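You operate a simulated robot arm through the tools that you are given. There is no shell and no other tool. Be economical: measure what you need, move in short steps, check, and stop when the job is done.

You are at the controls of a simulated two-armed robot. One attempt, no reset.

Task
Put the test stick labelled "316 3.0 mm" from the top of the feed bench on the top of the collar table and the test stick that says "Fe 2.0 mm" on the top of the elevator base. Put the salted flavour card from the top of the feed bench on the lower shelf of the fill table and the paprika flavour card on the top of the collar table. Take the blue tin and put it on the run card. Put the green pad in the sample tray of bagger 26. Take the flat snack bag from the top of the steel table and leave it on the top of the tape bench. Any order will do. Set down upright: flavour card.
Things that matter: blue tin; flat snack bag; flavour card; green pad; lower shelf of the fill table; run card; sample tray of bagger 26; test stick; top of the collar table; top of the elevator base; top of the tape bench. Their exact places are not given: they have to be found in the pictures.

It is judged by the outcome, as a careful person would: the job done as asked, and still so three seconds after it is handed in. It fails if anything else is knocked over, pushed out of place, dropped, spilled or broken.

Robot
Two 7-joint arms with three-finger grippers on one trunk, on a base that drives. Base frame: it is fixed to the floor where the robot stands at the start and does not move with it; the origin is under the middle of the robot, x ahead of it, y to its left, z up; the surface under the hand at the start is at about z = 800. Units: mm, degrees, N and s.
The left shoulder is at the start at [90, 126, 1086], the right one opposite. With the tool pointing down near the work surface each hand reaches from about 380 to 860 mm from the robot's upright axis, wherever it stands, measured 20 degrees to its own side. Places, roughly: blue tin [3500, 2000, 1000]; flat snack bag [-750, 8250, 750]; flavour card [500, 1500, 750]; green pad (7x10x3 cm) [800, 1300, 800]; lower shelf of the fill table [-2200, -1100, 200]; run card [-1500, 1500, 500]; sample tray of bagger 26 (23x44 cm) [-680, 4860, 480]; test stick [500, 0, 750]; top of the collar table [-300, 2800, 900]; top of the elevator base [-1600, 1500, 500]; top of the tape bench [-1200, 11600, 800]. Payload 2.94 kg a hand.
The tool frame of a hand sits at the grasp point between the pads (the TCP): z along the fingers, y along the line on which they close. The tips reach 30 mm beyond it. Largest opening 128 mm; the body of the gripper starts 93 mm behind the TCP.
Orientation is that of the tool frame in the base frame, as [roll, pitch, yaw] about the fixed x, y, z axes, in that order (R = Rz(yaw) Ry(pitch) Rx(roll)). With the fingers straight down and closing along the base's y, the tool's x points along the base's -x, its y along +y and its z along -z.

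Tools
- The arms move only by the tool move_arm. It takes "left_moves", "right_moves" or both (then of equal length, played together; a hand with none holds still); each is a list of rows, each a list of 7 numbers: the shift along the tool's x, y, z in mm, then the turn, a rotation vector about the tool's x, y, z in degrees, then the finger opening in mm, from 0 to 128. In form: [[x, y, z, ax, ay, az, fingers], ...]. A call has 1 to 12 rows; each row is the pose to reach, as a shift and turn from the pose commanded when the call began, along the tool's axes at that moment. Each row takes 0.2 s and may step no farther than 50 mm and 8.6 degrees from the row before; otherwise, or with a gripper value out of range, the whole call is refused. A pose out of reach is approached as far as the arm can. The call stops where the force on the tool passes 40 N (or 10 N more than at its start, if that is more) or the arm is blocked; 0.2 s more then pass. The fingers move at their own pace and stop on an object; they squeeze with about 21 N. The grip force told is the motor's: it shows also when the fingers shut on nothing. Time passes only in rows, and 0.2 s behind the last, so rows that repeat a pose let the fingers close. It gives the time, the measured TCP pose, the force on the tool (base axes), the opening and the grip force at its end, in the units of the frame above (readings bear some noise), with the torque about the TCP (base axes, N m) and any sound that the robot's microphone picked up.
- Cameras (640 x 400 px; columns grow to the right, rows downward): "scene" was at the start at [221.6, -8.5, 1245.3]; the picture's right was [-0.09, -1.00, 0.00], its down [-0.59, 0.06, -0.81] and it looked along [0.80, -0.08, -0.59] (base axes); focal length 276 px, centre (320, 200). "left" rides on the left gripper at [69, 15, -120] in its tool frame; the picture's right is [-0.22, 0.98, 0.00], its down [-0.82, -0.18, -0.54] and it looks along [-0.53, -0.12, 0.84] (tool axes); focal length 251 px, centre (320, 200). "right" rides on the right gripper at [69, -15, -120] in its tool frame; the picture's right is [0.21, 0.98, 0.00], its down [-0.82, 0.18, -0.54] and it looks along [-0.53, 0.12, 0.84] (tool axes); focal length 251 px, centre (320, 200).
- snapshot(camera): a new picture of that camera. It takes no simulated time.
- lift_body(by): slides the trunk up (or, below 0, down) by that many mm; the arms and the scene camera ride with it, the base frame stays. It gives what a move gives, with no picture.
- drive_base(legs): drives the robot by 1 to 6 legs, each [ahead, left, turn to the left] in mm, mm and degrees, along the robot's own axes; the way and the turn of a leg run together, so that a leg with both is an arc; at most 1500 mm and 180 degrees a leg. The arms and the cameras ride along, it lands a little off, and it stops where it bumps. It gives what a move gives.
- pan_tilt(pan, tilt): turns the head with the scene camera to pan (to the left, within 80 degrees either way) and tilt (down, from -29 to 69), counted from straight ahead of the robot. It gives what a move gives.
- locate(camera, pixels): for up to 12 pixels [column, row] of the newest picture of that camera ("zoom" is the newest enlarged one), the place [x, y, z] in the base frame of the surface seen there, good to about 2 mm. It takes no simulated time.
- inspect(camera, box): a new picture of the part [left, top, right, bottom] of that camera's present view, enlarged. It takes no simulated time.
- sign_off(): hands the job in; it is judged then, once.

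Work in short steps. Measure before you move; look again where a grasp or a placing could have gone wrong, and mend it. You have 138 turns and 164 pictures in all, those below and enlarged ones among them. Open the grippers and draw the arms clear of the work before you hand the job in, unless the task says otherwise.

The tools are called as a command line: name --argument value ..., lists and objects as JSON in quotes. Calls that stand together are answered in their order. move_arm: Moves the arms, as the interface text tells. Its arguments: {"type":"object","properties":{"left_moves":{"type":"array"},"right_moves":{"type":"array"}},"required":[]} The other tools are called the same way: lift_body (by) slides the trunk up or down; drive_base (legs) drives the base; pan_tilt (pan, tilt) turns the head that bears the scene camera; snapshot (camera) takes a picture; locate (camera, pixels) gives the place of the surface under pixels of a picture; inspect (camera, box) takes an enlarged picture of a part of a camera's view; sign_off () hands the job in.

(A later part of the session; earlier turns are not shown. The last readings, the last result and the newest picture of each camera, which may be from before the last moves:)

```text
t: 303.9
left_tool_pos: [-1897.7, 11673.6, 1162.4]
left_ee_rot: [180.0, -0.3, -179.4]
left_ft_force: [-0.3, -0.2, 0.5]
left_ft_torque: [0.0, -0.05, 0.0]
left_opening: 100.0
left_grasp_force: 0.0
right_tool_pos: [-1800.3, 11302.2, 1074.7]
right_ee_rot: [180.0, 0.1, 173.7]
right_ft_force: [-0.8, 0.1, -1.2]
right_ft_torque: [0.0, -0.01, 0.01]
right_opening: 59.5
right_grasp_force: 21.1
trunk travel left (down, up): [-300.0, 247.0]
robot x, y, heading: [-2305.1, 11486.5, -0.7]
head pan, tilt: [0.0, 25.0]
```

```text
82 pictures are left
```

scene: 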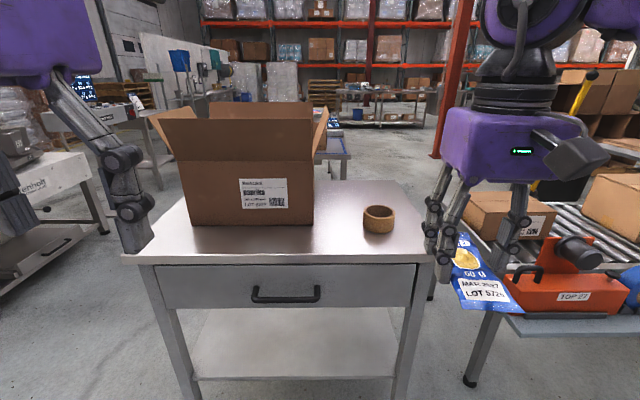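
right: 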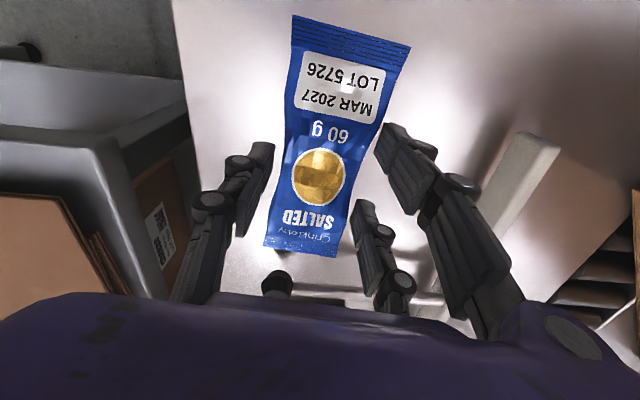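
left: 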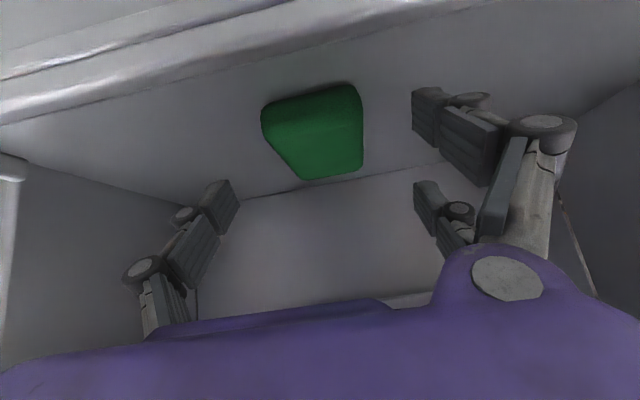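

The tape bench: box left, tape roll at (378,220). I locate free surface.

locate --camera "scene" --pixels '[[340, 240], [380, 225], [378, 208], [420, 255], [330, 195], [370, 190], [400, 190], [280, 250], [160, 255], [315, 225], [340, 220], [365, 220]]'

```text
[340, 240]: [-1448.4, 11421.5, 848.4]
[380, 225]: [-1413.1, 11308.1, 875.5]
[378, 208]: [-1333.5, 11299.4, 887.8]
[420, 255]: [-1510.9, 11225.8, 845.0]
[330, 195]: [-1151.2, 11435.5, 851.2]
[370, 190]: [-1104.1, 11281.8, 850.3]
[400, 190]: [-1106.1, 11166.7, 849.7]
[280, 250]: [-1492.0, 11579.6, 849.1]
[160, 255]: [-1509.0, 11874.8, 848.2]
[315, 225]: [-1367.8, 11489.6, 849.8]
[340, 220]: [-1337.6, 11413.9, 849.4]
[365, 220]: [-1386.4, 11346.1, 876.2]
```

Free spot between roll and box: about (-1415,11418). I check the box's flap and drive into position.

locate --camera "scene" --pixels '[[326, 112], [316, 150], [312, 215], [190, 222], [155, 115]]'

drive_base --legs '[[230, 110, 0]]'

snapshot --camera "right"

```text
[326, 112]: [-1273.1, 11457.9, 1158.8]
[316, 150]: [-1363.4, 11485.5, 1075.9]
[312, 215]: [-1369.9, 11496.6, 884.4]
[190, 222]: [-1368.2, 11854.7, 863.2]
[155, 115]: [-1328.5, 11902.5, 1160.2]
```

```text
t: 305.7
left_tool_pos: [-1665.7, 11786.3, 1163.4]
left_ee_rot: [179.9, -0.3, -179.3]
left_ft_force: [0.5, -0.2, 0.0]
left_ft_torque: [-0.04, 0.02, -0.03]
left_opening: 100.2
left_grasp_force: 0.0
right_tool_pos: [-1567.3, 11411.9, 1072.7]
right_ee_rot: [-179.9, 0.1, 173.8]
right_ft_force: [-0.2, 0.7, -0.7]
right_ft_torque: [0.0, 0.04, 0.01]
right_opening: 59.0
right_grasp_force: 21.4
trunk travel left (down, up): [-300.0, 247.0]
robot x, y, heading: [-2067.8, 11597.0, -0.4]
head pan, tilt: [0.0, 25.0]
```

```text
81 pictures are left
```

right: 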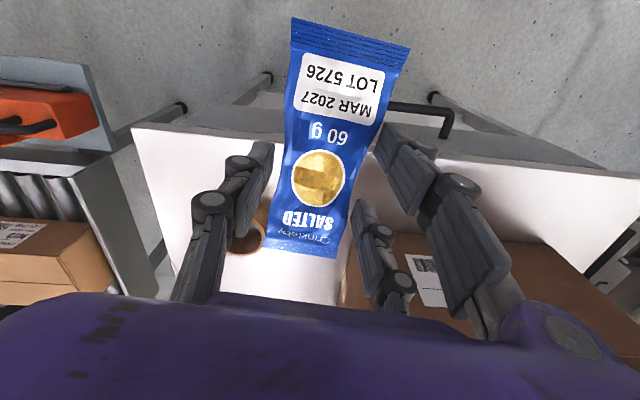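

I aim for (-1422,11405), keeping off the box flap and the roll; lower to just above the bench.

move_arm --right_moves '[[-48, 3, 10, 0, 0, 0, 20], [-96, 6, 20, 0, 0, 0, 20], [-145, 9, 30, 0, 0, 0, 20], [-145, 9, 75, 0, 0, 0, 20], [-145, 9, 120, 0, 0, 0, 20], [-145, 9, 160, 0, 0, 0, 20], [-145, 9, 186, 0, 0, 0, 20], [-145, 9, 186, 0, 0, 0, 20]]'

snapshot --camera "right"

```text
t: 307.5
left_tool_pos: [-1665.1, 11785.0, 1162.3]
left_ee_rot: [-180.0, -0.3, -179.3]
left_ft_force: [-0.4, -0.2, -0.3]
left_ft_torque: [0.0, -0.01, 0.02]
left_opening: 99.8
left_grasp_force: 0.1
right_tool_pos: [-1428.2, 11393.6, 904.7]
right_ee_rot: [180.0, 0.0, 173.8]
right_ft_force: [0.2, 0.0, -0.2]
right_ft_torque: [0.0, -0.01, 0.02]
right_opening: 59.3
right_grasp_force: 20.8
right hand out of reach, approached as far as the arm can: row 3, 4, 5, 6, 7, 8
trunk travel left (down, up): [-300.0, 247.0]
robot x, y, heading: [-2070.1, 11598.6, -0.4]
head pan, tilt: [0.0, 25.0]
```

```text
80 pictures are left
```

right: 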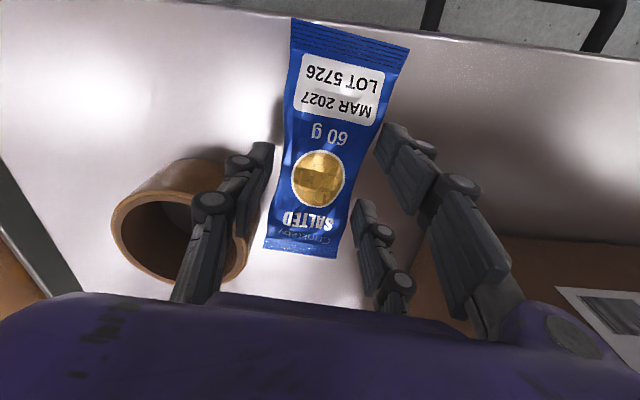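

Out of reach for the last 20 mm, so I use the trunk to lower, 20 mm.

lift_body --by -20

snapshot --camera "scene"

```text
t: 308.2
left_tool_pos: [-1666.8, 11785.9, 1142.3]
left_ee_rot: [179.9, -0.4, -179.3]
left_ft_force: [-0.4, -0.4, 0.5]
left_ft_torque: [-0.02, -0.03, 0.02]
left_opening: 100.1
left_grasp_force: 0.1
right_tool_pos: [-1429.6, 11395.4, 884.6]
right_ee_rot: [179.9, 0.1, 173.7]
right_ft_force: [0.4, 0.5, -0.7]
right_ft_torque: [-0.01, -0.03, 0.0]
right_opening: 59.3
right_grasp_force: 21.0
trunk travel left (down, up): [-280.0, 267.0]
robot x, y, heading: [-2067.8, 11595.7, -0.4]
head pan, tilt: [0.0, 25.0]
```

```text
79 pictures are left
```

scene: 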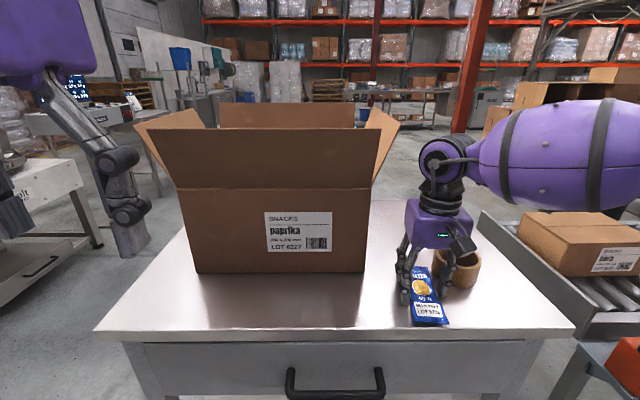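

The bag hangs ~4 mm above the bench, near the front edge; I drive 15 mm ahead, lower 3 mm more by trunk, then release.

drive_base --legs '[[16, 0, 0]]'

lift_body --by -3

move_arm --right_moves '[[0, 0, 0, 0, 0, 0, 68], [0, 0, 0, 0, 0, 0, 70], [0, 0, 0, 0, 0, 0, 70], [0, 0, -40, 0, 0, 0, 70], [0, 0, -85, 0, 0, 0, 70], [0, 0, -130, 0, 0, 0, 70]]'

snapshot --camera "right"

snapshot --camera "scene"

```text
t: 309.0
left_tool_pos: [-1649.7, 11784.7, 1144.2]
left_ee_rot: [-179.9, -0.4, -179.3]
left_ft_force: [-0.3, 0.8, 0.8]
left_ft_torque: [-0.03, 0.04, 0.01]
left_opening: 99.9
left_grasp_force: 0.0
right_tool_pos: [-1414.0, 11394.9, 884.8]
right_ee_rot: [-180.0, 0.1, 173.8]
right_ft_force: [0.8, -1.2, -1.1]
right_ft_torque: [0.02, -0.02, -0.06]
right_opening: 59.8
right_grasp_force: 21.2
trunk travel left (down, up): [-280.0, 267.0]
robot x, y, heading: [-2054.4, 11592.8, -0.2]
head pan, tilt: [0.0, 25.0]
```

```text
t: 309.5
left_tool_pos: [-1651.2, 11784.7, 1140.9]
left_ee_rot: [-179.9, -0.2, -179.2]
left_ft_force: [-0.1, 0.3, 0.9]
left_ft_torque: [0.01, 0.0, -0.01]
left_opening: 99.9
left_grasp_force: 0.1
right_tool_pos: [-1415.0, 11396.3, 882.8]
right_ee_rot: [180.0, 0.1, 173.7]
right_ft_force: [1.4, 0.1, 10.5]
right_ft_torque: [0.0, -0.02, -0.03]
right_opening: 59.2
right_grasp_force: 21.1
trunk travel left (down, up): [-277.0, 270.0]
robot x, y, heading: [-2055.2, 11594.7, -0.3]
head pan, tilt: [0.0, 25.0]
```

```text
t: 310.9
left_tool_pos: [-1650.1, 11785.3, 1140.0]
left_ee_rot: [-179.9, -0.3, -179.3]
left_ft_force: [0.0, 1.0, -0.2]
left_ft_torque: [0.0, 0.01, -0.01]
left_opening: 100.1
left_grasp_force: 0.1
right_tool_pos: [-1416.6, 11394.6, 1010.1]
right_ee_rot: [180.0, 0.0, 173.8]
right_ft_force: [-0.2, 0.3, 0.3]
right_ft_torque: [-0.01, -0.01, 0.0]
right_opening: 69.8
right_grasp_force: 0.1
trunk travel left (down, up): [-277.0, 270.0]
robot x, y, heading: [-2051.9, 11596.7, -0.3]
head pan, tilt: [0.0, 25.0]
```

```text
78 pictures are left
```

right: 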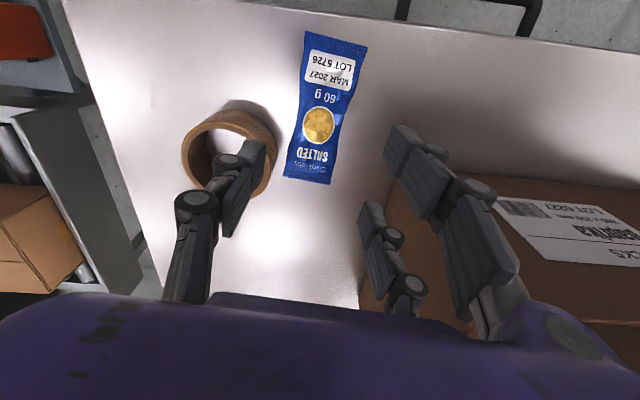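

```text
77 pictures are left
```

scene: 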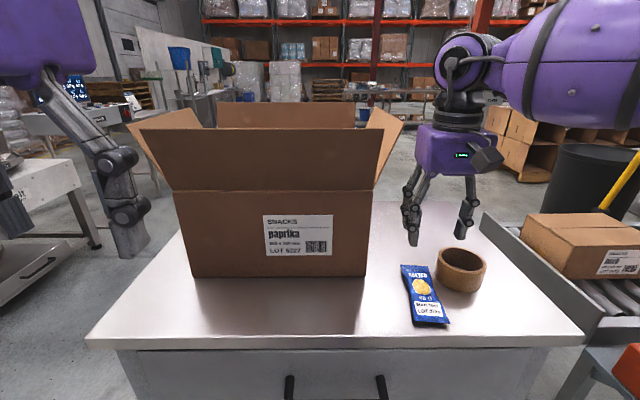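

Bag lies flat on the tape bench. I draw the arm in, back off, and start the way back south.

move_arm --right_moves '[[45, 0, -30, 0, 0, 0, 70], [90, 0, -60, 0, 0, 0, 70], [135, 0, -80, 0, 0, 0, 70]]'

drive_base --legs '[[-300, 0, 0], [0, 0, -90], [1400, 0, 0], [1400, 0, 0], [1350, 0, 0]]'

pan_tilt --pan 15 --tilt 15

snapshot --camera "scene"

```text
refused: row 1 steps farther than a row can; nothing moved
```

```text
t: 336.1
left_tool_pos: [-2154.5, 7065.7, 1141.0]
left_ee_rot: [-180.0, -0.3, 91.4]
left_ft_force: [0.4, -0.4, -0.2]
left_ft_torque: [0.02, 0.0, 0.01]
left_opening: 99.8
left_grasp_force: 0.1
right_tool_pos: [-2540.3, 6828.0, 1010.5]
right_ee_rot: [-179.9, 0.1, 84.5]
right_ft_force: [-0.4, 0.6, 0.1]
right_ft_torque: [-0.02, 0.01, 0.01]
right_opening: 69.9
right_grasp_force: 0.0
trunk travel left (down, up): [-277.0, 270.0]
robot x, y, heading: [-2347.5, 7471.6, -89.9]
head pan, tilt: [0.0, 25.0]
```

```text
t: 336.9
left_tool_pos: [-2154.8, 7066.1, 1139.3]
left_ee_rot: [-179.9, -0.3, 91.5]
left_ft_force: [0.0, -0.7, 0.1]
left_ft_torque: [0.0, -0.01, -0.02]
left_opening: 100.1
left_grasp_force: 0.1
right_tool_pos: [-2540.4, 6828.2, 1009.8]
right_ee_rot: [-180.0, 0.1, 84.5]
right_ft_force: [-0.7, 0.4, 0.8]
right_ft_torque: [-0.03, 0.01, 0.0]
right_opening: 70.1
right_grasp_force: 0.1
trunk travel left (down, up): [-277.0, 270.0]
robot x, y, heading: [-2347.4, 7469.0, -89.8]
head pan, tilt: [15.0, 15.0]
```

```text
76 pictures are left
```

scene: 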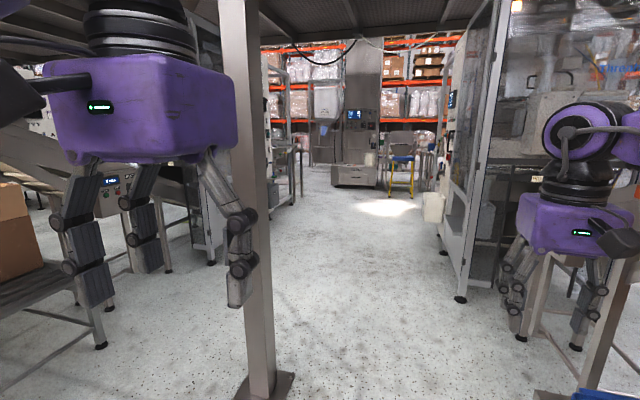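

Continue: draw the right hand in with smaller steps, then drive east past the pillar and south down the corridor.

move_arm --right_moves '[[35, 0, -20, 0, 0, 0, 70], [70, 0, -40, 0, 0, 0, 70], [105, 0, -60, 0, 0, 0, 70], [135, 0, -80, 0, 0, 0, 70]]'

drive_base --legs '[[0, 1080, 0], [1400, 0, 0], [1380, 0, 0], [0, -210, 0], [1300, 0, 0], [1250, 0, 0]]'

pan_tilt --pan 40 --tilt 15

snapshot --camera "scene"

```text
t: 337.9
left_tool_pos: [-2153.8, 7066.4, 1140.4]
left_ee_rot: [-180.0, -0.3, 91.4]
left_ft_force: [0.2, 0.0, -0.2]
left_ft_torque: [-0.04, -0.03, 0.0]
left_opening: 100.2
left_grasp_force: 0.0
right_tool_pos: [-2528.7, 6962.3, 1089.2]
right_ee_rot: [-180.0, 0.1, 84.4]
right_ft_force: [-0.2, -0.3, -0.6]
right_ft_torque: [-0.01, -0.02, 0.0]
right_opening: 70.2
right_grasp_force: 0.1
trunk travel left (down, up): [-277.0, 270.0]
robot x, y, heading: [-2345.9, 7464.1, -89.7]
head pan, tilt: [15.0, 15.0]
```

```text
t: 357.9
left_tool_pos: [-992.7, 5031.5, 1164.0]
left_ee_rot: [178.3, 3.3, 99.6]
left_ft_force: [0.2, 0.0, -1.0]
left_ft_torque: [0.0, 0.04, 0.03]
left_opening: 100.2
left_grasp_force: 0.0
right_tool_pos: [-1341.2, 4867.1, 1100.3]
right_ee_rot: [179.0, 1.4, 93.2]
right_ft_force: [0.0, 0.1, 1.1]
right_ft_torque: [0.05, 0.0, 0.01]
right_opening: 70.0
right_grasp_force: 0.0
trunk travel left (down, up): [-277.0, 270.0]
robot x, y, heading: [-1220.9, 5368.9, -80.8]
head pan, tilt: [15.0, 15.0]
stopped in leg 3: the robot was blocked; the commanded pose is now the measured one
```

```text
t: 358.8
left_tool_pos: [-992.8, 5031.9, 1164.2]
left_ee_rot: [178.3, 3.5, 99.4]
left_ft_force: [0.4, -1.2, 0.8]
left_ft_torque: [0.01, -0.02, 0.02]
left_opening: 100.2
left_grasp_force: 0.0
right_tool_pos: [-1342.8, 4868.2, 1099.5]
right_ee_rot: [178.9, 1.7, 93.1]
right_ft_force: [0.9, -0.1, 0.5]
right_ft_torque: [0.04, -0.01, 0.03]
right_opening: 70.1
right_grasp_force: 0.0
trunk travel left (down, up): [-277.0, 270.0]
robot x, y, heading: [-1217.8, 5369.2, -80.8]
head pan, tilt: [40.0, 15.0]
```

```text
75 pictures are left
```

scene: 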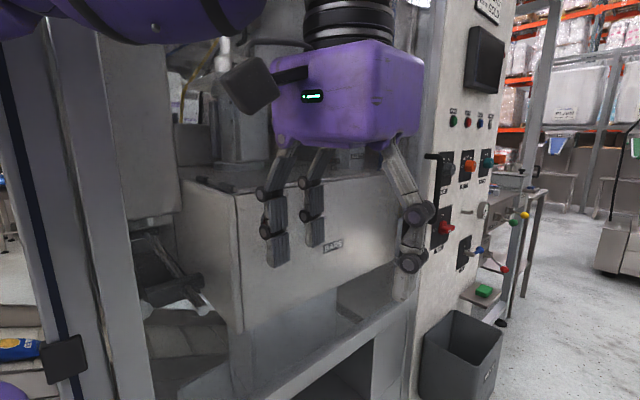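

The left elbow touched bagger 26's frame post while I passed too near. I back 80 mm, shift right (away) and straighten, then check.

drive_base --legs '[[-80, 0, 0], [0, -330, 0], [0, 0, -9]]'

snapshot --camera "scene"

```text
t: 363.6
left_tool_pos: [-1365.6, 4994.0, 1147.0]
left_ee_rot: [179.5, 1.2, 90.6]
left_ft_force: [-0.6, 0.1, 0.2]
left_ft_torque: [0.02, 0.02, 0.02]
left_opening: 99.9
left_grasp_force: 0.1
right_tool_pos: [-1737.7, 4890.6, 1089.7]
right_ee_rot: [180.0, 0.0, 84.2]
right_ft_force: [-0.2, 0.3, -0.9]
right_ft_torque: [-0.03, 0.0, 0.0]
right_opening: 70.1
right_grasp_force: 0.1
trunk travel left (down, up): [-277.0, 270.0]
robot x, y, heading: [-1558.1, 5395.6, -89.7]
head pan, tilt: [40.0, 15.0]
```

```text
74 pictures are left
```

scene: 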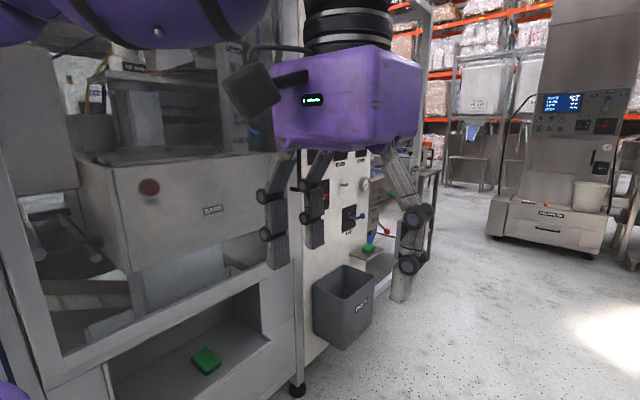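

Everything stands. Continue south to y≈2090, turn east and look ahead.

drive_base --legs '[[1100, 0, 0], [1100, 0, 0], [1100, 0, 0], [0, 0, 90], [1200, 0, 0]]'

pan_tilt --pan 0 --tilt 12

snapshot --camera "scene"

```text
t: 379.8
left_tool_pos: [-1332.0, 1668.3, 1149.0]
left_ee_rot: [179.6, 1.3, 90.5]
left_ft_force: [0.2, 0.5, -0.3]
left_ft_torque: [0.02, 0.0, 0.02]
left_opening: 100.1
left_grasp_force: 0.1
right_tool_pos: [-1705.2, 1568.2, 1089.1]
right_ee_rot: [-179.9, -0.4, 84.4]
right_ft_force: [-2.5, 11.9, 1.5]
right_ft_torque: [-1.75, -0.41, -0.07]
right_opening: 70.3
right_grasp_force: 0.0
trunk travel left (down, up): [-277.0, 270.0]
robot x, y, heading: [-1518.2, 2069.3, -89.9]
head pan, tilt: [40.0, 15.0]
stopped in leg 3: the robot was blocked; the commanded pose is now the measured one
```

```text
t: 380.9
left_tool_pos: [-1333.2, 1668.8, 1146.9]
left_ee_rot: [179.6, 1.2, 90.6]
left_ft_force: [0.0, 0.4, 0.1]
left_ft_torque: [-0.02, -0.01, 0.05]
left_opening: 100.0
left_grasp_force: 0.0
right_tool_pos: [-1705.1, 1569.3, 1088.9]
right_ee_rot: [-179.9, -0.3, 84.4]
right_ft_force: [-4.2, 15.1, 2.1]
right_ft_torque: [-2.36, -0.53, -0.07]
right_opening: 69.8
right_grasp_force: 0.1
trunk travel left (down, up): [-277.0, 270.0]
robot x, y, heading: [-1518.1, 2068.0, -90.2]
head pan, tilt: [0.0, 12.0]
```

```text
73 pictures are left
```

scene: 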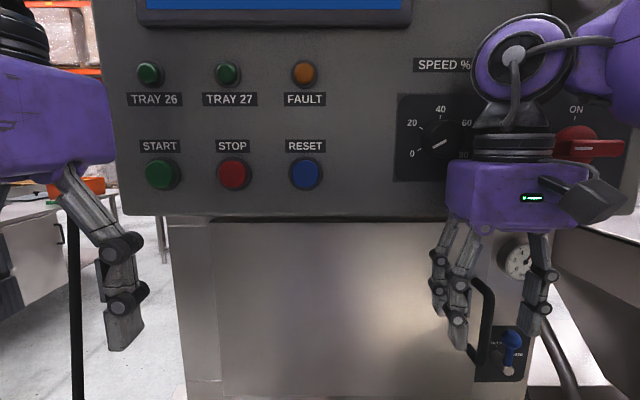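

The right hand leans on the elevator's panel (15 N). I back straight off and check the panel.

drive_base --legs '[[-200, 0, 0]]'

snapshot --camera "scene"

inspect --camera "scene" --box '[380, 60, 640, 400]'

```text
t: 382.5
left_tool_pos: [-1332.4, 1868.5, 1147.5]
left_ee_rot: [179.6, 1.2, 90.5]
left_ft_force: [0.0, 1.1, 0.6]
left_ft_torque: [-0.01, 0.01, 0.01]
left_opening: 99.7
left_grasp_force: 0.0
right_tool_pos: [-1704.5, 1768.3, 1087.8]
right_ee_rot: [-179.7, -0.4, 84.3]
right_ft_force: [-0.5, 1.0, -0.3]
right_ft_torque: [0.02, 0.01, 0.01]
right_opening: 69.9
right_grasp_force: 0.1
trunk travel left (down, up): [-277.0, 270.0]
robot x, y, heading: [-1519.8, 2269.8, -90.5]
head pan, tilt: [0.0, 12.0]
```

```text
72 pictures are left
```

scene: 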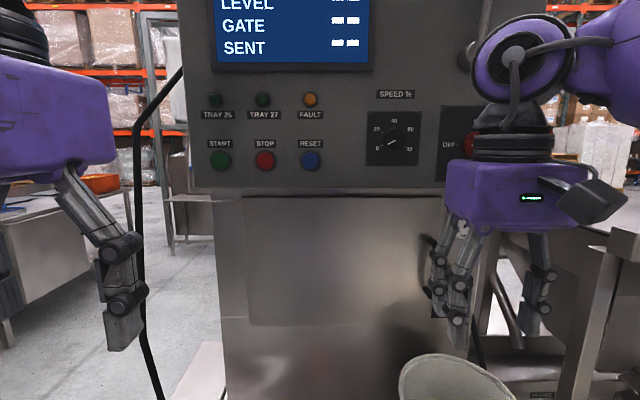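

```text
1.18 times, centred on (510, 230) of scene
```

zoom: 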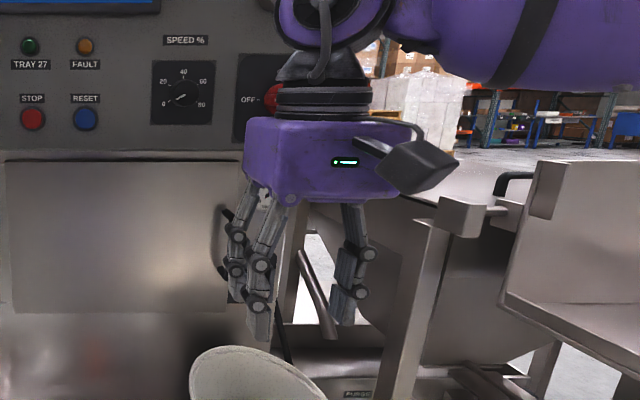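

Panel looks unaffected. Now turn east and drive along y≈2100.

drive_base --legs '[[0, 0, 90], [0, -160, 0], [1250, 0, 0]]'

snapshot --camera "scene"

```text
t: 394.4
left_tool_pos: [147.2, 2362.1, 1147.7]
left_ee_rot: [179.6, 1.2, -177.8]
left_ft_force: [-0.4, 0.0, 1.2]
left_ft_torque: [0.02, 0.03, 0.0]
left_opening: 100.1
left_grasp_force: 0.0
right_tool_pos: [258.7, 1990.9, 1087.7]
right_ee_rot: [-179.8, -0.5, 176.0]
right_ft_force: [0.3, -0.1, -0.2]
right_ft_torque: [0.02, -0.01, 0.03]
right_opening: 69.7
right_grasp_force: 0.2
trunk travel left (down, up): [-277.0, 270.0]
robot x, y, heading: [-245.9, 2163.0, 1.4]
head pan, tilt: [0.0, 12.0]
```

```text
70 pictures are left
```

scene: 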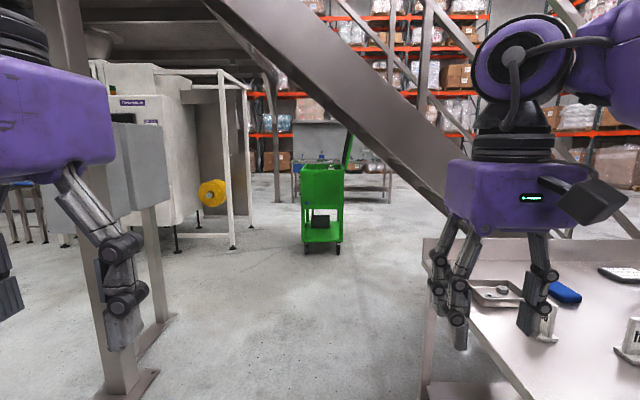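

locate --camera "scene" --pixels '[[322, 185], [322, 222], [320, 155], [340, 248], [130, 395], [232, 245], [305, 250], [350, 190], [420, 290], [350, 140], [330, 240], [400, 175]]'

inspect --camera "scene" --box '[280, 130, 400, 260]'

```text
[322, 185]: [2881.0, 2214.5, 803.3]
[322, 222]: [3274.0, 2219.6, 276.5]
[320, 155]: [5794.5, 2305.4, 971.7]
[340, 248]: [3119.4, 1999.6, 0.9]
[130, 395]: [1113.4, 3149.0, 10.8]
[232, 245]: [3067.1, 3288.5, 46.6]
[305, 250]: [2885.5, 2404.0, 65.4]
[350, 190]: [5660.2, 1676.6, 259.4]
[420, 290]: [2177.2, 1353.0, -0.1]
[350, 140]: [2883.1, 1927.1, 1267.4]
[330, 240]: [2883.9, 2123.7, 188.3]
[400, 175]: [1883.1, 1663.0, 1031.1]
```

```text
3.08 times, centred on (340, 195) of scene
```

zoom: 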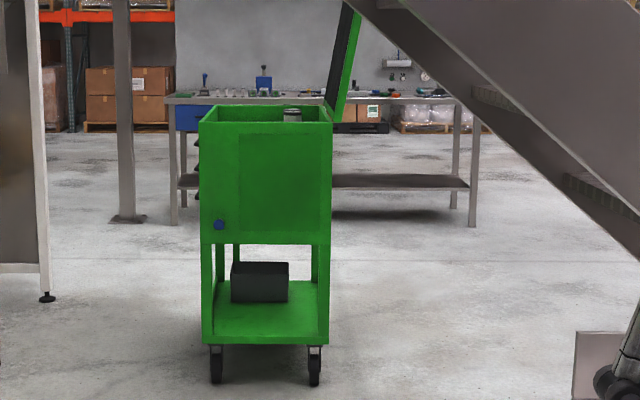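

locate --camera "scene" --pixels '[[335, 167], [300, 60], [260, 15], [350, 100], [420, 155], [440, 190], [270, 90], [250, 60], [335, 171], [310, 168]]'

drive_base --legs '[[900, 0, -1]]'

snapshot --camera "scene"

```text
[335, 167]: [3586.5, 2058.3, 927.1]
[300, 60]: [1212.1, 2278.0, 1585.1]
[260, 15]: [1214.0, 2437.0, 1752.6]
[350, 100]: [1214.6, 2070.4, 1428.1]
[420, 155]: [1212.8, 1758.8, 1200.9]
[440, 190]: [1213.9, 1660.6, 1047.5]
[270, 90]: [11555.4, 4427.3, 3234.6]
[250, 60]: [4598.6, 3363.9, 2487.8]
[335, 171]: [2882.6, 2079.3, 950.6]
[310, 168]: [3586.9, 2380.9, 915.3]
```

```text
t: 399.1
left_tool_pos: [1050.8, 2342.9, 1146.9]
left_ee_rot: [179.5, 1.2, 179.3]
left_ft_force: [0.1, -0.1, 0.3]
left_ft_torque: [0.0, 0.0, -0.01]
left_opening: 99.9
left_grasp_force: 0.1
right_tool_pos: [1143.1, 1967.2, 1088.2]
right_ee_rot: [-179.7, -0.4, 173.2]
right_ft_force: [0.5, 0.6, 0.6]
right_ft_torque: [-0.02, 0.02, 0.03]
right_opening: 70.0
right_grasp_force: 0.1
trunk travel left (down, up): [-277.0, 270.0]
robot x, y, heading: [643.7, 2160.2, -1.4]
head pan, tilt: [0.0, 12.0]
```

```text
68 pictures are left
```

scene: 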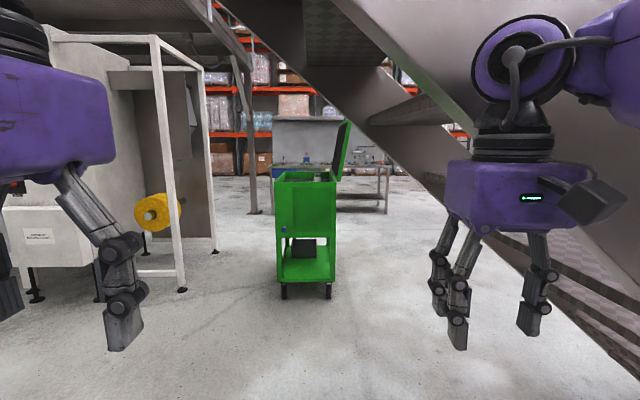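

The stair stringer is low near y≈2000, so I shift north to y≈2550 before passing, then go ahead and look at the green cart.

drive_base --legs '[[0, 390, 1], [1450, 0, 0]]'

pan_tilt --pan -15 --tilt 20

snapshot --camera "scene"

```text
t: 410.0
left_tool_pos: [2534.6, 2727.9, 1147.7]
left_ee_rot: [179.7, 1.2, -179.5]
left_ft_force: [0.0, 0.5, -0.4]
left_ft_torque: [-0.02, -0.04, 0.02]
left_opening: 100.0
left_grasp_force: 0.0
right_tool_pos: [2636.0, 2357.3, 1087.5]
right_ee_rot: [-179.8, -0.4, 174.3]
right_ft_force: [-0.5, -0.7, -0.1]
right_ft_torque: [0.0, -0.02, -0.03]
right_opening: 69.9
right_grasp_force: 0.0
trunk travel left (down, up): [-277.0, 270.0]
robot x, y, heading: [2136.6, 2541.6, -0.4]
head pan, tilt: [0.0, 12.0]
```

```text
t: 410.8
left_tool_pos: [2536.3, 2727.7, 1148.1]
left_ee_rot: [179.6, 1.2, -179.5]
left_ft_force: [0.2, 0.6, 0.3]
left_ft_torque: [0.01, 0.01, -0.01]
left_opening: 100.0
left_grasp_force: 0.1
right_tool_pos: [2635.4, 2355.0, 1087.2]
right_ee_rot: [-179.8, -0.5, 174.3]
right_ft_force: [0.8, 0.2, 0.2]
right_ft_torque: [-0.04, 0.02, 0.0]
right_opening: 70.0
right_grasp_force: 0.1
trunk travel left (down, up): [-277.0, 270.0]
robot x, y, heading: [2132.6, 2542.0, -0.2]
head pan, tilt: [-15.0, 20.0]
```

```text
67 pictures are left
```

scene: 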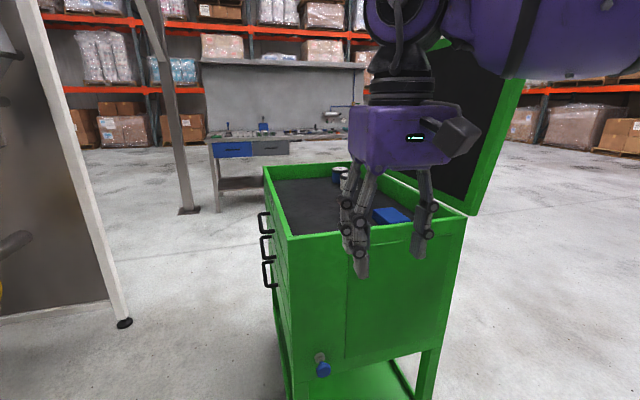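

locate --camera "scene" --pixels '[[265, 168], [290, 237], [465, 215], [290, 185], [340, 170], [336, 180], [390, 215], [300, 210], [268, 225], [375, 165], [125, 322], [189, 208]]'

inspect --camera "scene" --box '[250, 140, 480, 260]'

```text
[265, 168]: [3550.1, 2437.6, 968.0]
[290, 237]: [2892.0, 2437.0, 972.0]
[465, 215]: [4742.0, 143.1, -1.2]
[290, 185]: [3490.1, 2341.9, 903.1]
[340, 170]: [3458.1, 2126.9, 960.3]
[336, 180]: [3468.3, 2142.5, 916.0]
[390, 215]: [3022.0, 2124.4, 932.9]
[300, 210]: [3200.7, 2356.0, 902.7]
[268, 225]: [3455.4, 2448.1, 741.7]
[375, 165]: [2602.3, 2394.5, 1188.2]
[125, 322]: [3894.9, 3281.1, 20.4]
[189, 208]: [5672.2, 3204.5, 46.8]
```

```text
2.78 times, centred on (365, 200) of scene
```

zoom: 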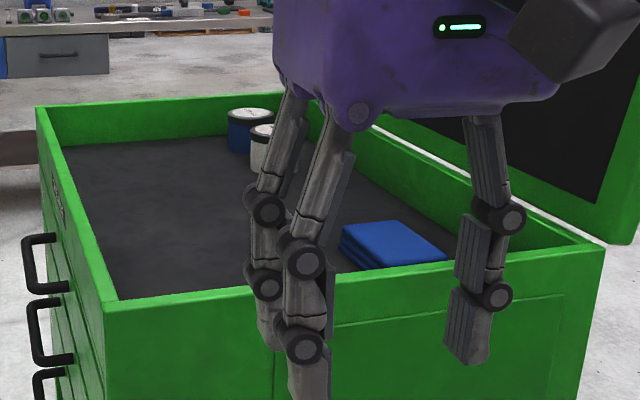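

The blue tin stands at ≈(3458,2127), top 960, in the cart's open top (rim 970, floor 903), next to a white one. I go to the cart's north side, facing -y, to use the left hand.

drive_base --legs '[[0, 0, -90], [-290, 0, 0], [0, 1130, 0]]'

pan_tilt --pan 0 --tilt 40

snapshot --camera "scene"

snapshot --camera "left"

```text
t: 414.3
left_tool_pos: [2420.7, 2189.3, 1145.2]
left_ee_rot: [-180.0, 1.0, 103.4]
left_ft_force: [0.0, 0.1, 0.3]
left_ft_torque: [-0.05, 0.02, 0.0]
left_opening: 100.2
left_grasp_force: 0.1
right_tool_pos: [2083.9, 2021.1, 1074.1]
right_ee_rot: [-176.4, -2.5, 99.1]
right_ft_force: [0.7, 0.5, 0.1]
right_ft_torque: [-0.02, 0.02, -0.02]
right_opening: 70.1
right_grasp_force: 0.1
trunk travel left (down, up): [-277.0, 270.0]
robot x, y, heading: [2137.2, 2539.7, -77.3]
head pan, tilt: [-15.0, 20.0]
stopped in leg 1: the robot was blocked; the commanded pose is now the measured one
```

```text
t: 415.1
left_tool_pos: [2421.2, 2188.1, 1143.9]
left_ee_rot: [-179.8, 0.8, 103.1]
left_ft_force: [-1.1, -0.2, -0.6]
left_ft_torque: [0.01, 0.01, -0.03]
left_opening: 100.1
left_grasp_force: 0.0
right_tool_pos: [2084.1, 2019.7, 1072.7]
right_ee_rot: [-176.4, -2.5, 98.8]
right_ft_force: [-0.8, 0.5, -0.2]
right_ft_torque: [-0.04, 0.03, -0.02]
right_opening: 69.9
right_grasp_force: 0.2
trunk travel left (down, up): [-277.0, 270.0]
robot x, y, heading: [2139.8, 2539.5, -77.6]
head pan, tilt: [0.0, 40.0]
```

```text
65 pictures are left
```

scene: 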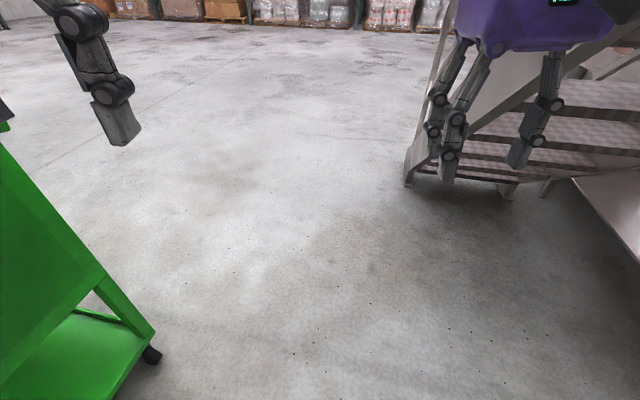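

```text
64 pictures are left
```

left: 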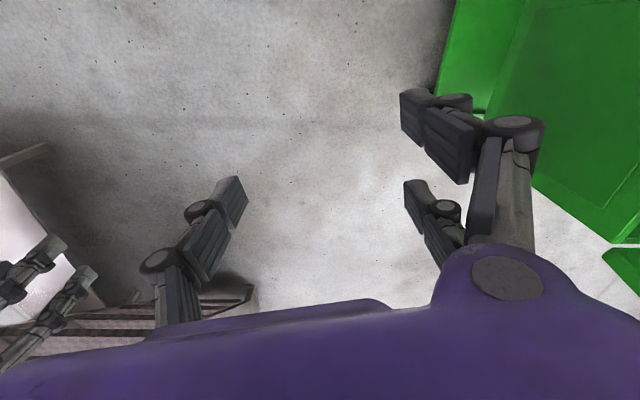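

The right arm touched the stair; I turn back a little, reverse to the north and then finish the turn and go along the cart.

drive_base --legs '[[0, 0, 12], [-290, 150, 0], [0, 0, -24]]'

```text
t: 419.3
left_tool_pos: [2347.2, 2463.0, 1146.7]
left_ee_rot: [179.6, 1.1, 90.7]
left_ft_force: [0.9, -0.6, 0.3]
left_ft_torque: [-0.05, -0.01, -0.02]
left_opening: 99.8
left_grasp_force: 0.0
right_tool_pos: [1980.8, 2370.9, 1076.1]
right_ee_rot: [-177.4, -2.2, 85.9]
right_ft_force: [0.1, -0.2, 1.1]
right_ft_torque: [0.01, -0.01, 0.02]
right_opening: 69.9
right_grasp_force: 0.1
trunk travel left (down, up): [-277.0, 270.0]
robot x, y, heading: [2162.0, 2865.7, -90.2]
head pan, tilt: [0.0, 40.0]
```

Now along the cart: left 1100 mm.

drive_base --legs '[[0, 1100, 0]]'

snapshot --camera "scene"

snapshot --camera "left"

```text
t: 429.5
left_tool_pos: [3471.0, 2450.4, 1146.7]
left_ee_rot: [179.6, 1.1, 89.9]
left_ft_force: [0.1, 0.1, -0.5]
left_ft_torque: [-0.01, 0.0, 0.02]
left_opening: 99.9
left_grasp_force: 0.0
right_tool_pos: [3101.7, 2362.0, 1077.4]
right_ee_rot: [-177.5, -2.0, 85.2]
right_ft_force: [0.7, 0.0, -0.4]
right_ft_torque: [0.01, 0.02, -0.01]
right_opening: 70.1
right_grasp_force: 0.1
trunk travel left (down, up): [-277.0, 270.0]
robot x, y, heading: [3285.4, 2852.3, -91.0]
head pan, tilt: [0.0, 40.0]
```

```text
63 pictures are left
```

scene: 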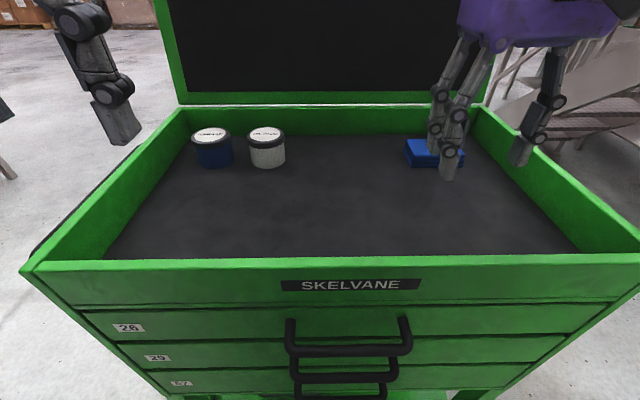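

```text
62 pictures are left
```

left: 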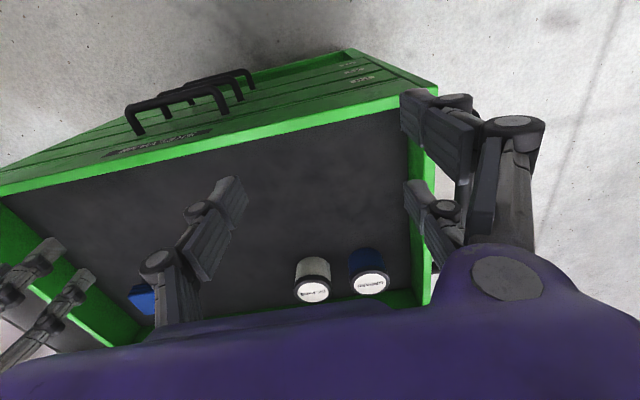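

locate --camera "scene" --pixels '[[212, 136], [195, 135], [229, 138], [212, 130], [212, 141], [266, 136], [250, 135], [283, 136], [180, 115], [150, 165], [212, 165], [300, 112]]'

locate --camera "left" --pixels '[[371, 284], [353, 283], [389, 284], [314, 291], [425, 280], [370, 310]]'

```text
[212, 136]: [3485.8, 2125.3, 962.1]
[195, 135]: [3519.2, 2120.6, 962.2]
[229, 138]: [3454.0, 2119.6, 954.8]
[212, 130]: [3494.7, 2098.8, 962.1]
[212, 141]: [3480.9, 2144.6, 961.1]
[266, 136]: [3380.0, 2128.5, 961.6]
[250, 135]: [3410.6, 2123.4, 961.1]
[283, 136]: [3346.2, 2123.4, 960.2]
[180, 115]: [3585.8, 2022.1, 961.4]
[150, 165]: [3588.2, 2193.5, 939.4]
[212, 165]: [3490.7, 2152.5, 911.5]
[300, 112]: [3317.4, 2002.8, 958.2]
```

```text
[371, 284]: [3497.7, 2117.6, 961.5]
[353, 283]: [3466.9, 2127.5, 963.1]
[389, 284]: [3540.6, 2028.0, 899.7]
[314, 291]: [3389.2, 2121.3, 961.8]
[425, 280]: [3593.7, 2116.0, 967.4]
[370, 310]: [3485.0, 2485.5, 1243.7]
```

Blue tin centre (3487,2120), Ø≈68, top 962; 40 mm gap to the white one. Left hand goes above it, opening 98.

move_arm --left_moves '[[-47, 2, 6, 0, 0, 0, 98], [-94, 5, 12, 0, 0, 0, 98], [-141, 7, 18, 0, 0, 0, 98], [-188, 9, 24, 0, 0, 0, 98], [-235, 11, 36, 0, 0, 0, 98], [-282, 14, 48, 0, 0, 0, 98], [-329, 16, 60, 0, 0, 0, 98], [-329, 16, 100, 0, 0, 0, 98], [-329, 16, 130, 0, 0, 0, 98]]'

snapshot --camera "left"

```text
t: 431.5
left_tool_pos: [3520.7, 2185.2, 1064.0]
left_ee_rot: [179.6, 1.2, 89.9]
left_ft_force: [-0.7, -0.4, 0.3]
left_ft_torque: [0.01, -0.01, 0.01]
left_opening: 97.9
left_grasp_force: 0.1
left hand out of reach, approached as far as the arm can: row 5, 6, 7, 8, 9
right_tool_pos: [3102.4, 2363.2, 1076.2]
right_ee_rot: [-177.6, -2.0, 85.1]
right_ft_force: [0.1, 0.1, 0.4]
right_ft_torque: [-0.02, -0.03, -0.02]
right_opening: 69.7
right_grasp_force: 0.1
trunk travel left (down, up): [-277.0, 270.0]
robot x, y, heading: [3282.6, 2856.2, -91.1]
head pan, tilt: [0.0, 40.0]
```

```text
61 pictures are left
```

left: 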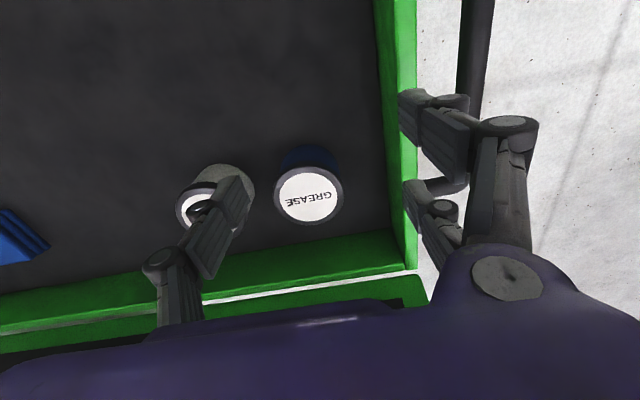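

Too far at that height; I raise the trunk 170 mm and drive 50 mm nearer, so the arm works lower relative to its shoulder.

lift_body --by 170

drive_base --legs '[[50, 0, 1]]'

```text
t: 433.4
left_tool_pos: [3522.1, 2223.7, 1337.4]
left_ee_rot: [179.7, 12.1, 89.8]
left_ft_force: [0.8, 0.2, 0.3]
left_ft_torque: [0.01, -0.01, -0.01]
left_opening: 98.0
left_grasp_force: 0.1
right_tool_pos: [3102.5, 2363.1, 1245.6]
right_ee_rot: [-177.5, -2.0, 85.2]
right_ft_force: [0.6, -0.5, -0.6]
right_ft_torque: [-0.02, -0.01, 0.0]
right_opening: 70.2
right_grasp_force: 0.1
trunk travel left (down, up): [-447.0, 100.0]
robot x, y, heading: [3284.6, 2852.2, -90.8]
head pan, tilt: [0.0, 40.0]
```

```text
t: 434.3
left_tool_pos: [3532.9, 2184.9, 1341.0]
left_ee_rot: [179.8, 12.4, 91.0]
left_ft_force: [0.0, -0.5, 0.3]
left_ft_torque: [-0.02, -0.02, 0.04]
left_opening: 98.2
left_grasp_force: 0.0
right_tool_pos: [3112.2, 2313.5, 1247.2]
right_ee_rot: [-177.6, -1.9, 86.4]
right_ft_force: [0.7, 0.3, 0.5]
right_ft_torque: [-0.05, -0.01, -0.01]
right_opening: 69.9
right_grasp_force: 0.1
trunk travel left (down, up): [-447.0, 100.0]
robot x, y, heading: [3287.1, 2803.1, -90.0]
head pan, tilt: [0.0, 40.0]
```

The hand is now tilted 12° and high. I bring it upright and to 50 mm clear above the tin (3487,2120,1050).

move_arm --left_moves '[[0, -7, 42, 0, 1.8, 0, 98], [0, -13, 85, 0, 3.5, 0, 98], [0, -20, 127, 0, 5.3, 0, 98], [0, -27, 170, 0, 7, 0, 98], [0, -34, 213, 0, 8.9, 0, 98], [-1, -40, 255, 0, 10.6, 0, 98], [-1, -47, 298, 0, 12.4, 0, 98]]'

snapshot --camera "left"

```text
t: 435.9
left_tool_pos: [3557.8, 2171.3, 1046.9]
left_ee_rot: [180.0, 0.1, 91.0]
left_ft_force: [0.2, -0.2, 0.9]
left_ft_torque: [0.02, 0.02, -0.01]
left_opening: 98.2
left_grasp_force: 0.2
left hand out of reach, approached as far as the arm can: row 1, 2, 3, 4, 5, 6, 7
right_tool_pos: [3114.7, 2309.5, 1246.1]
right_ee_rot: [-177.4, -2.1, 86.4]
right_ft_force: [1.2, 0.2, 0.7]
right_ft_torque: [0.03, 0.02, -0.01]
right_opening: 70.1
right_grasp_force: 0.1
trunk travel left (down, up): [-447.0, 100.0]
robot x, y, heading: [3283.9, 2807.2, -89.6]
head pan, tilt: [0.0, 40.0]
```

```text
60 pictures are left
```

left: 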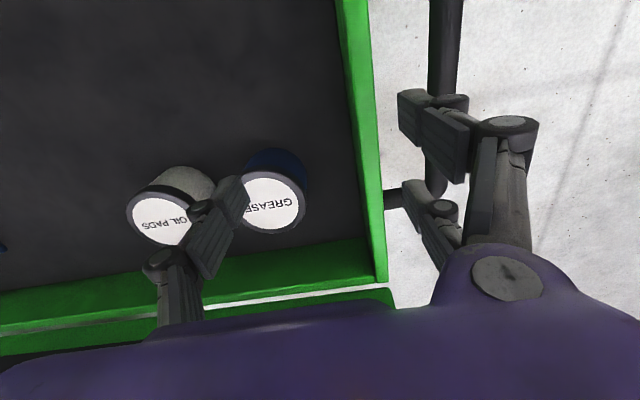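

The left arm seems stuck in a poor posture since its bumps. I retract it to a pose like the starting one and look at the arm itself.

move_arm --left_moves '[[25, -22, -20, 0, 0, 0, 98], [50, -44, -30, 0, 0, 0, 98], [75, -66, -30, 0, 0, 0, 98], [100, -88, -30, 0, 0, 0, 98], [125, -110, -30, 0, 0, 0, 98], [150, -130, -30, 0, 0, 0, 98]]'

pan_tilt --pan 40 --tilt 15

snapshot --camera "scene"

```text
t: 437.3
left_tool_pos: [3417.9, 2316.4, 1076.5]
left_ee_rot: [179.9, -0.1, 91.1]
left_ft_force: [-0.8, 0.1, 0.1]
left_ft_torque: [-0.01, -0.03, 0.01]
left_opening: 98.0
left_grasp_force: 0.2
right_tool_pos: [3111.9, 2311.4, 1246.5]
right_ee_rot: [-177.5, -1.7, 86.3]
right_ft_force: [-0.5, 0.7, 0.0]
right_ft_torque: [0.0, 0.03, 0.02]
right_opening: 70.1
right_grasp_force: 0.0
trunk travel left (down, up): [-447.0, 100.0]
robot x, y, heading: [3286.2, 2804.3, -89.8]
head pan, tilt: [0.0, 40.0]
```

```text
t: 438.4
left_tool_pos: [3418.2, 2316.7, 1076.8]
left_ee_rot: [179.8, -0.2, 91.2]
left_ft_force: [1.4, 0.3, 0.0]
left_ft_torque: [-0.01, 0.02, 0.01]
left_opening: 98.0
left_grasp_force: 0.1
right_tool_pos: [3111.5, 2311.3, 1246.1]
right_ee_rot: [-177.5, -1.9, 86.3]
right_ft_force: [-0.7, 0.3, -0.5]
right_ft_torque: [0.03, -0.03, 0.02]
right_opening: 70.1
right_grasp_force: 0.2
trunk travel left (down, up): [-447.0, 100.0]
robot x, y, heading: [3287.0, 2803.6, -89.8]
head pan, tilt: [40.0, 15.0]
```

```text
59 pictures are left
```

scene: 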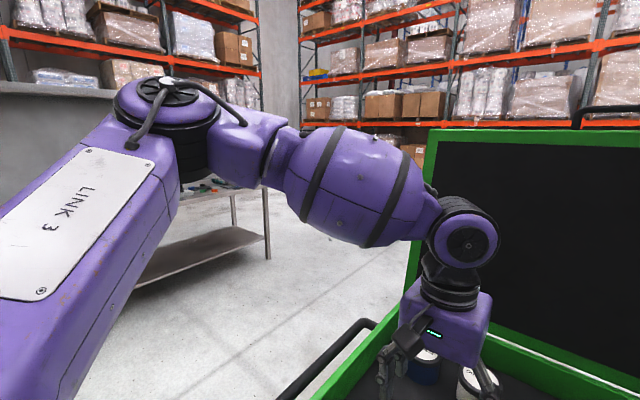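

Here it follows properly. I try extending again toward the tin in small steps, at z≈1055.

move_arm --left_moves '[[-40, 14, 5, 0, 0, 0, 98], [-80, 28, 10, 0, 0, 0, 98], [-120, 42, 15, 0, 0, 0, 98], [-160, 56, 20, 0, 0, 0, 98], [-197, 69, 25, 0, 0, 0, 98]]'

snapshot --camera "left"

```text
t: 439.6
left_tool_pos: [3540.9, 2177.0, 1046.7]
left_ee_rot: [179.9, -0.2, 91.0]
left_ft_force: [-0.1, -0.6, 0.2]
left_ft_torque: [0.02, -0.02, 0.0]
left_opening: 97.9
left_grasp_force: 0.0
left hand out of reach, approached as far as the arm can: row 2, 3, 4, 5
right_tool_pos: [3112.8, 2310.0, 1246.6]
right_ee_rot: [-177.4, -2.0, 86.3]
right_ft_force: [0.4, -0.4, 0.2]
right_ft_torque: [0.02, 0.06, 0.02]
right_opening: 70.2
right_grasp_force: 0.0
trunk travel left (down, up): [-447.0, 100.0]
robot x, y, heading: [3290.7, 2805.0, -89.8]
head pan, tilt: [40.0, 15.0]
```

```text
58 pictures are left
```

left: 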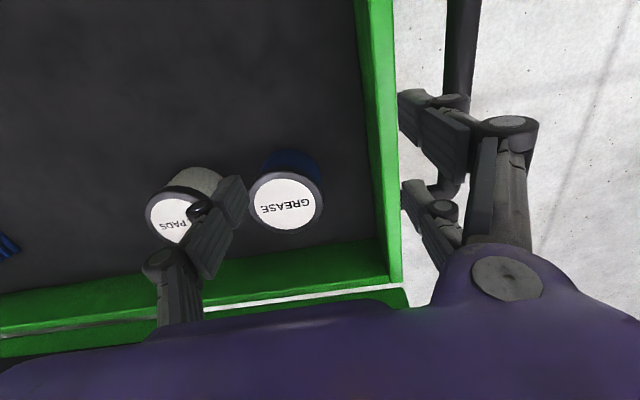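

Its reachable spot lies along ~20° to its side. I shift the base right 54 and ahead 45 so the tin comes onto that line.

drive_base --legs '[[0, -54, 0], [45, 0, 0]]'

snapshot --camera "left"

```text
t: 441.2
left_tool_pos: [3488.8, 2134.5, 1048.7]
left_ee_rot: [179.9, 0.0, 91.2]
left_ft_force: [0.1, 0.1, 0.3]
left_ft_torque: [-0.01, -0.02, -0.01]
left_opening: 98.2
left_grasp_force: 0.1
right_tool_pos: [3060.0, 2268.1, 1247.1]
right_ee_rot: [-177.5, -1.8, 86.4]
right_ft_force: [0.8, 0.5, 0.2]
right_ft_torque: [-0.05, 0.0, -0.01]
right_opening: 70.3
right_grasp_force: 0.1
trunk travel left (down, up): [-447.0, 100.0]
robot x, y, heading: [3236.2, 2758.9, -89.5]
head pan, tilt: [40.0, 15.0]
```

```text
57 pictures are left
```

left: 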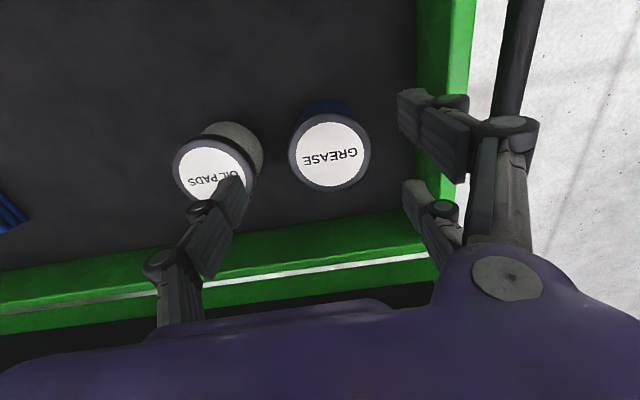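

locate --camera "left" --pixels '[[330, 153], [293, 155], [368, 152], [330, 120], [330, 186], [212, 170], [250, 165]]'

move_arm --left_moves '[[-7, -1, 15, 0, 0, 0, 98], [-13, -1, 35, 0, 0, 0, 98], [-13, -1, 50, 0, 0, 0, 98]]'

snapshot --camera "left"

```text
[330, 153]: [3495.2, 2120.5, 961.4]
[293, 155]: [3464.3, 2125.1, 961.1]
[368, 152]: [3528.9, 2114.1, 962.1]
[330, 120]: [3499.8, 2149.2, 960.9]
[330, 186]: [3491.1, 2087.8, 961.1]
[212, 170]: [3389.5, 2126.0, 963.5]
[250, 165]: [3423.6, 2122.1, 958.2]
```

```text
t: 442.1
left_tool_pos: [3499.0, 2130.2, 1019.6]
left_ee_rot: [179.9, -0.2, 91.2]
left_ft_force: [-0.5, 0.0, 0.2]
left_ft_torque: [-0.01, 0.01, -0.01]
left_opening: 98.1
left_grasp_force: 0.0
left hand out of reach, approached as far as the arm can: row 1, 2, 3
right_tool_pos: [3059.5, 2264.1, 1247.1]
right_ee_rot: [-177.3, -1.9, 86.4]
right_ft_force: [0.1, 0.0, 0.6]
right_ft_torque: [0.0, 0.0, 0.01]
right_opening: 70.1
right_grasp_force: 0.0
trunk travel left (down, up): [-447.0, 100.0]
robot x, y, heading: [3229.4, 2762.5, -89.7]
head pan, tilt: [40.0, 15.0]
```

```text
56 pictures are left
```

left: 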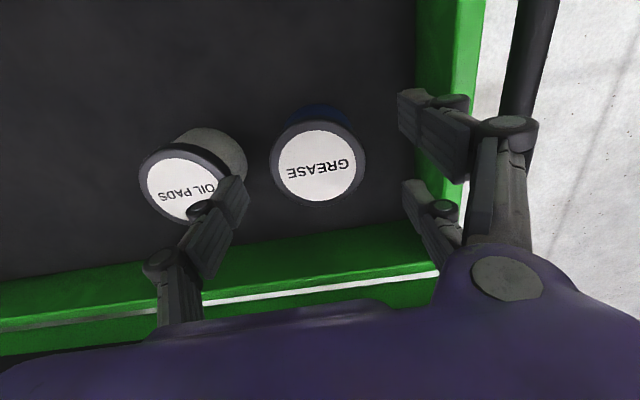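

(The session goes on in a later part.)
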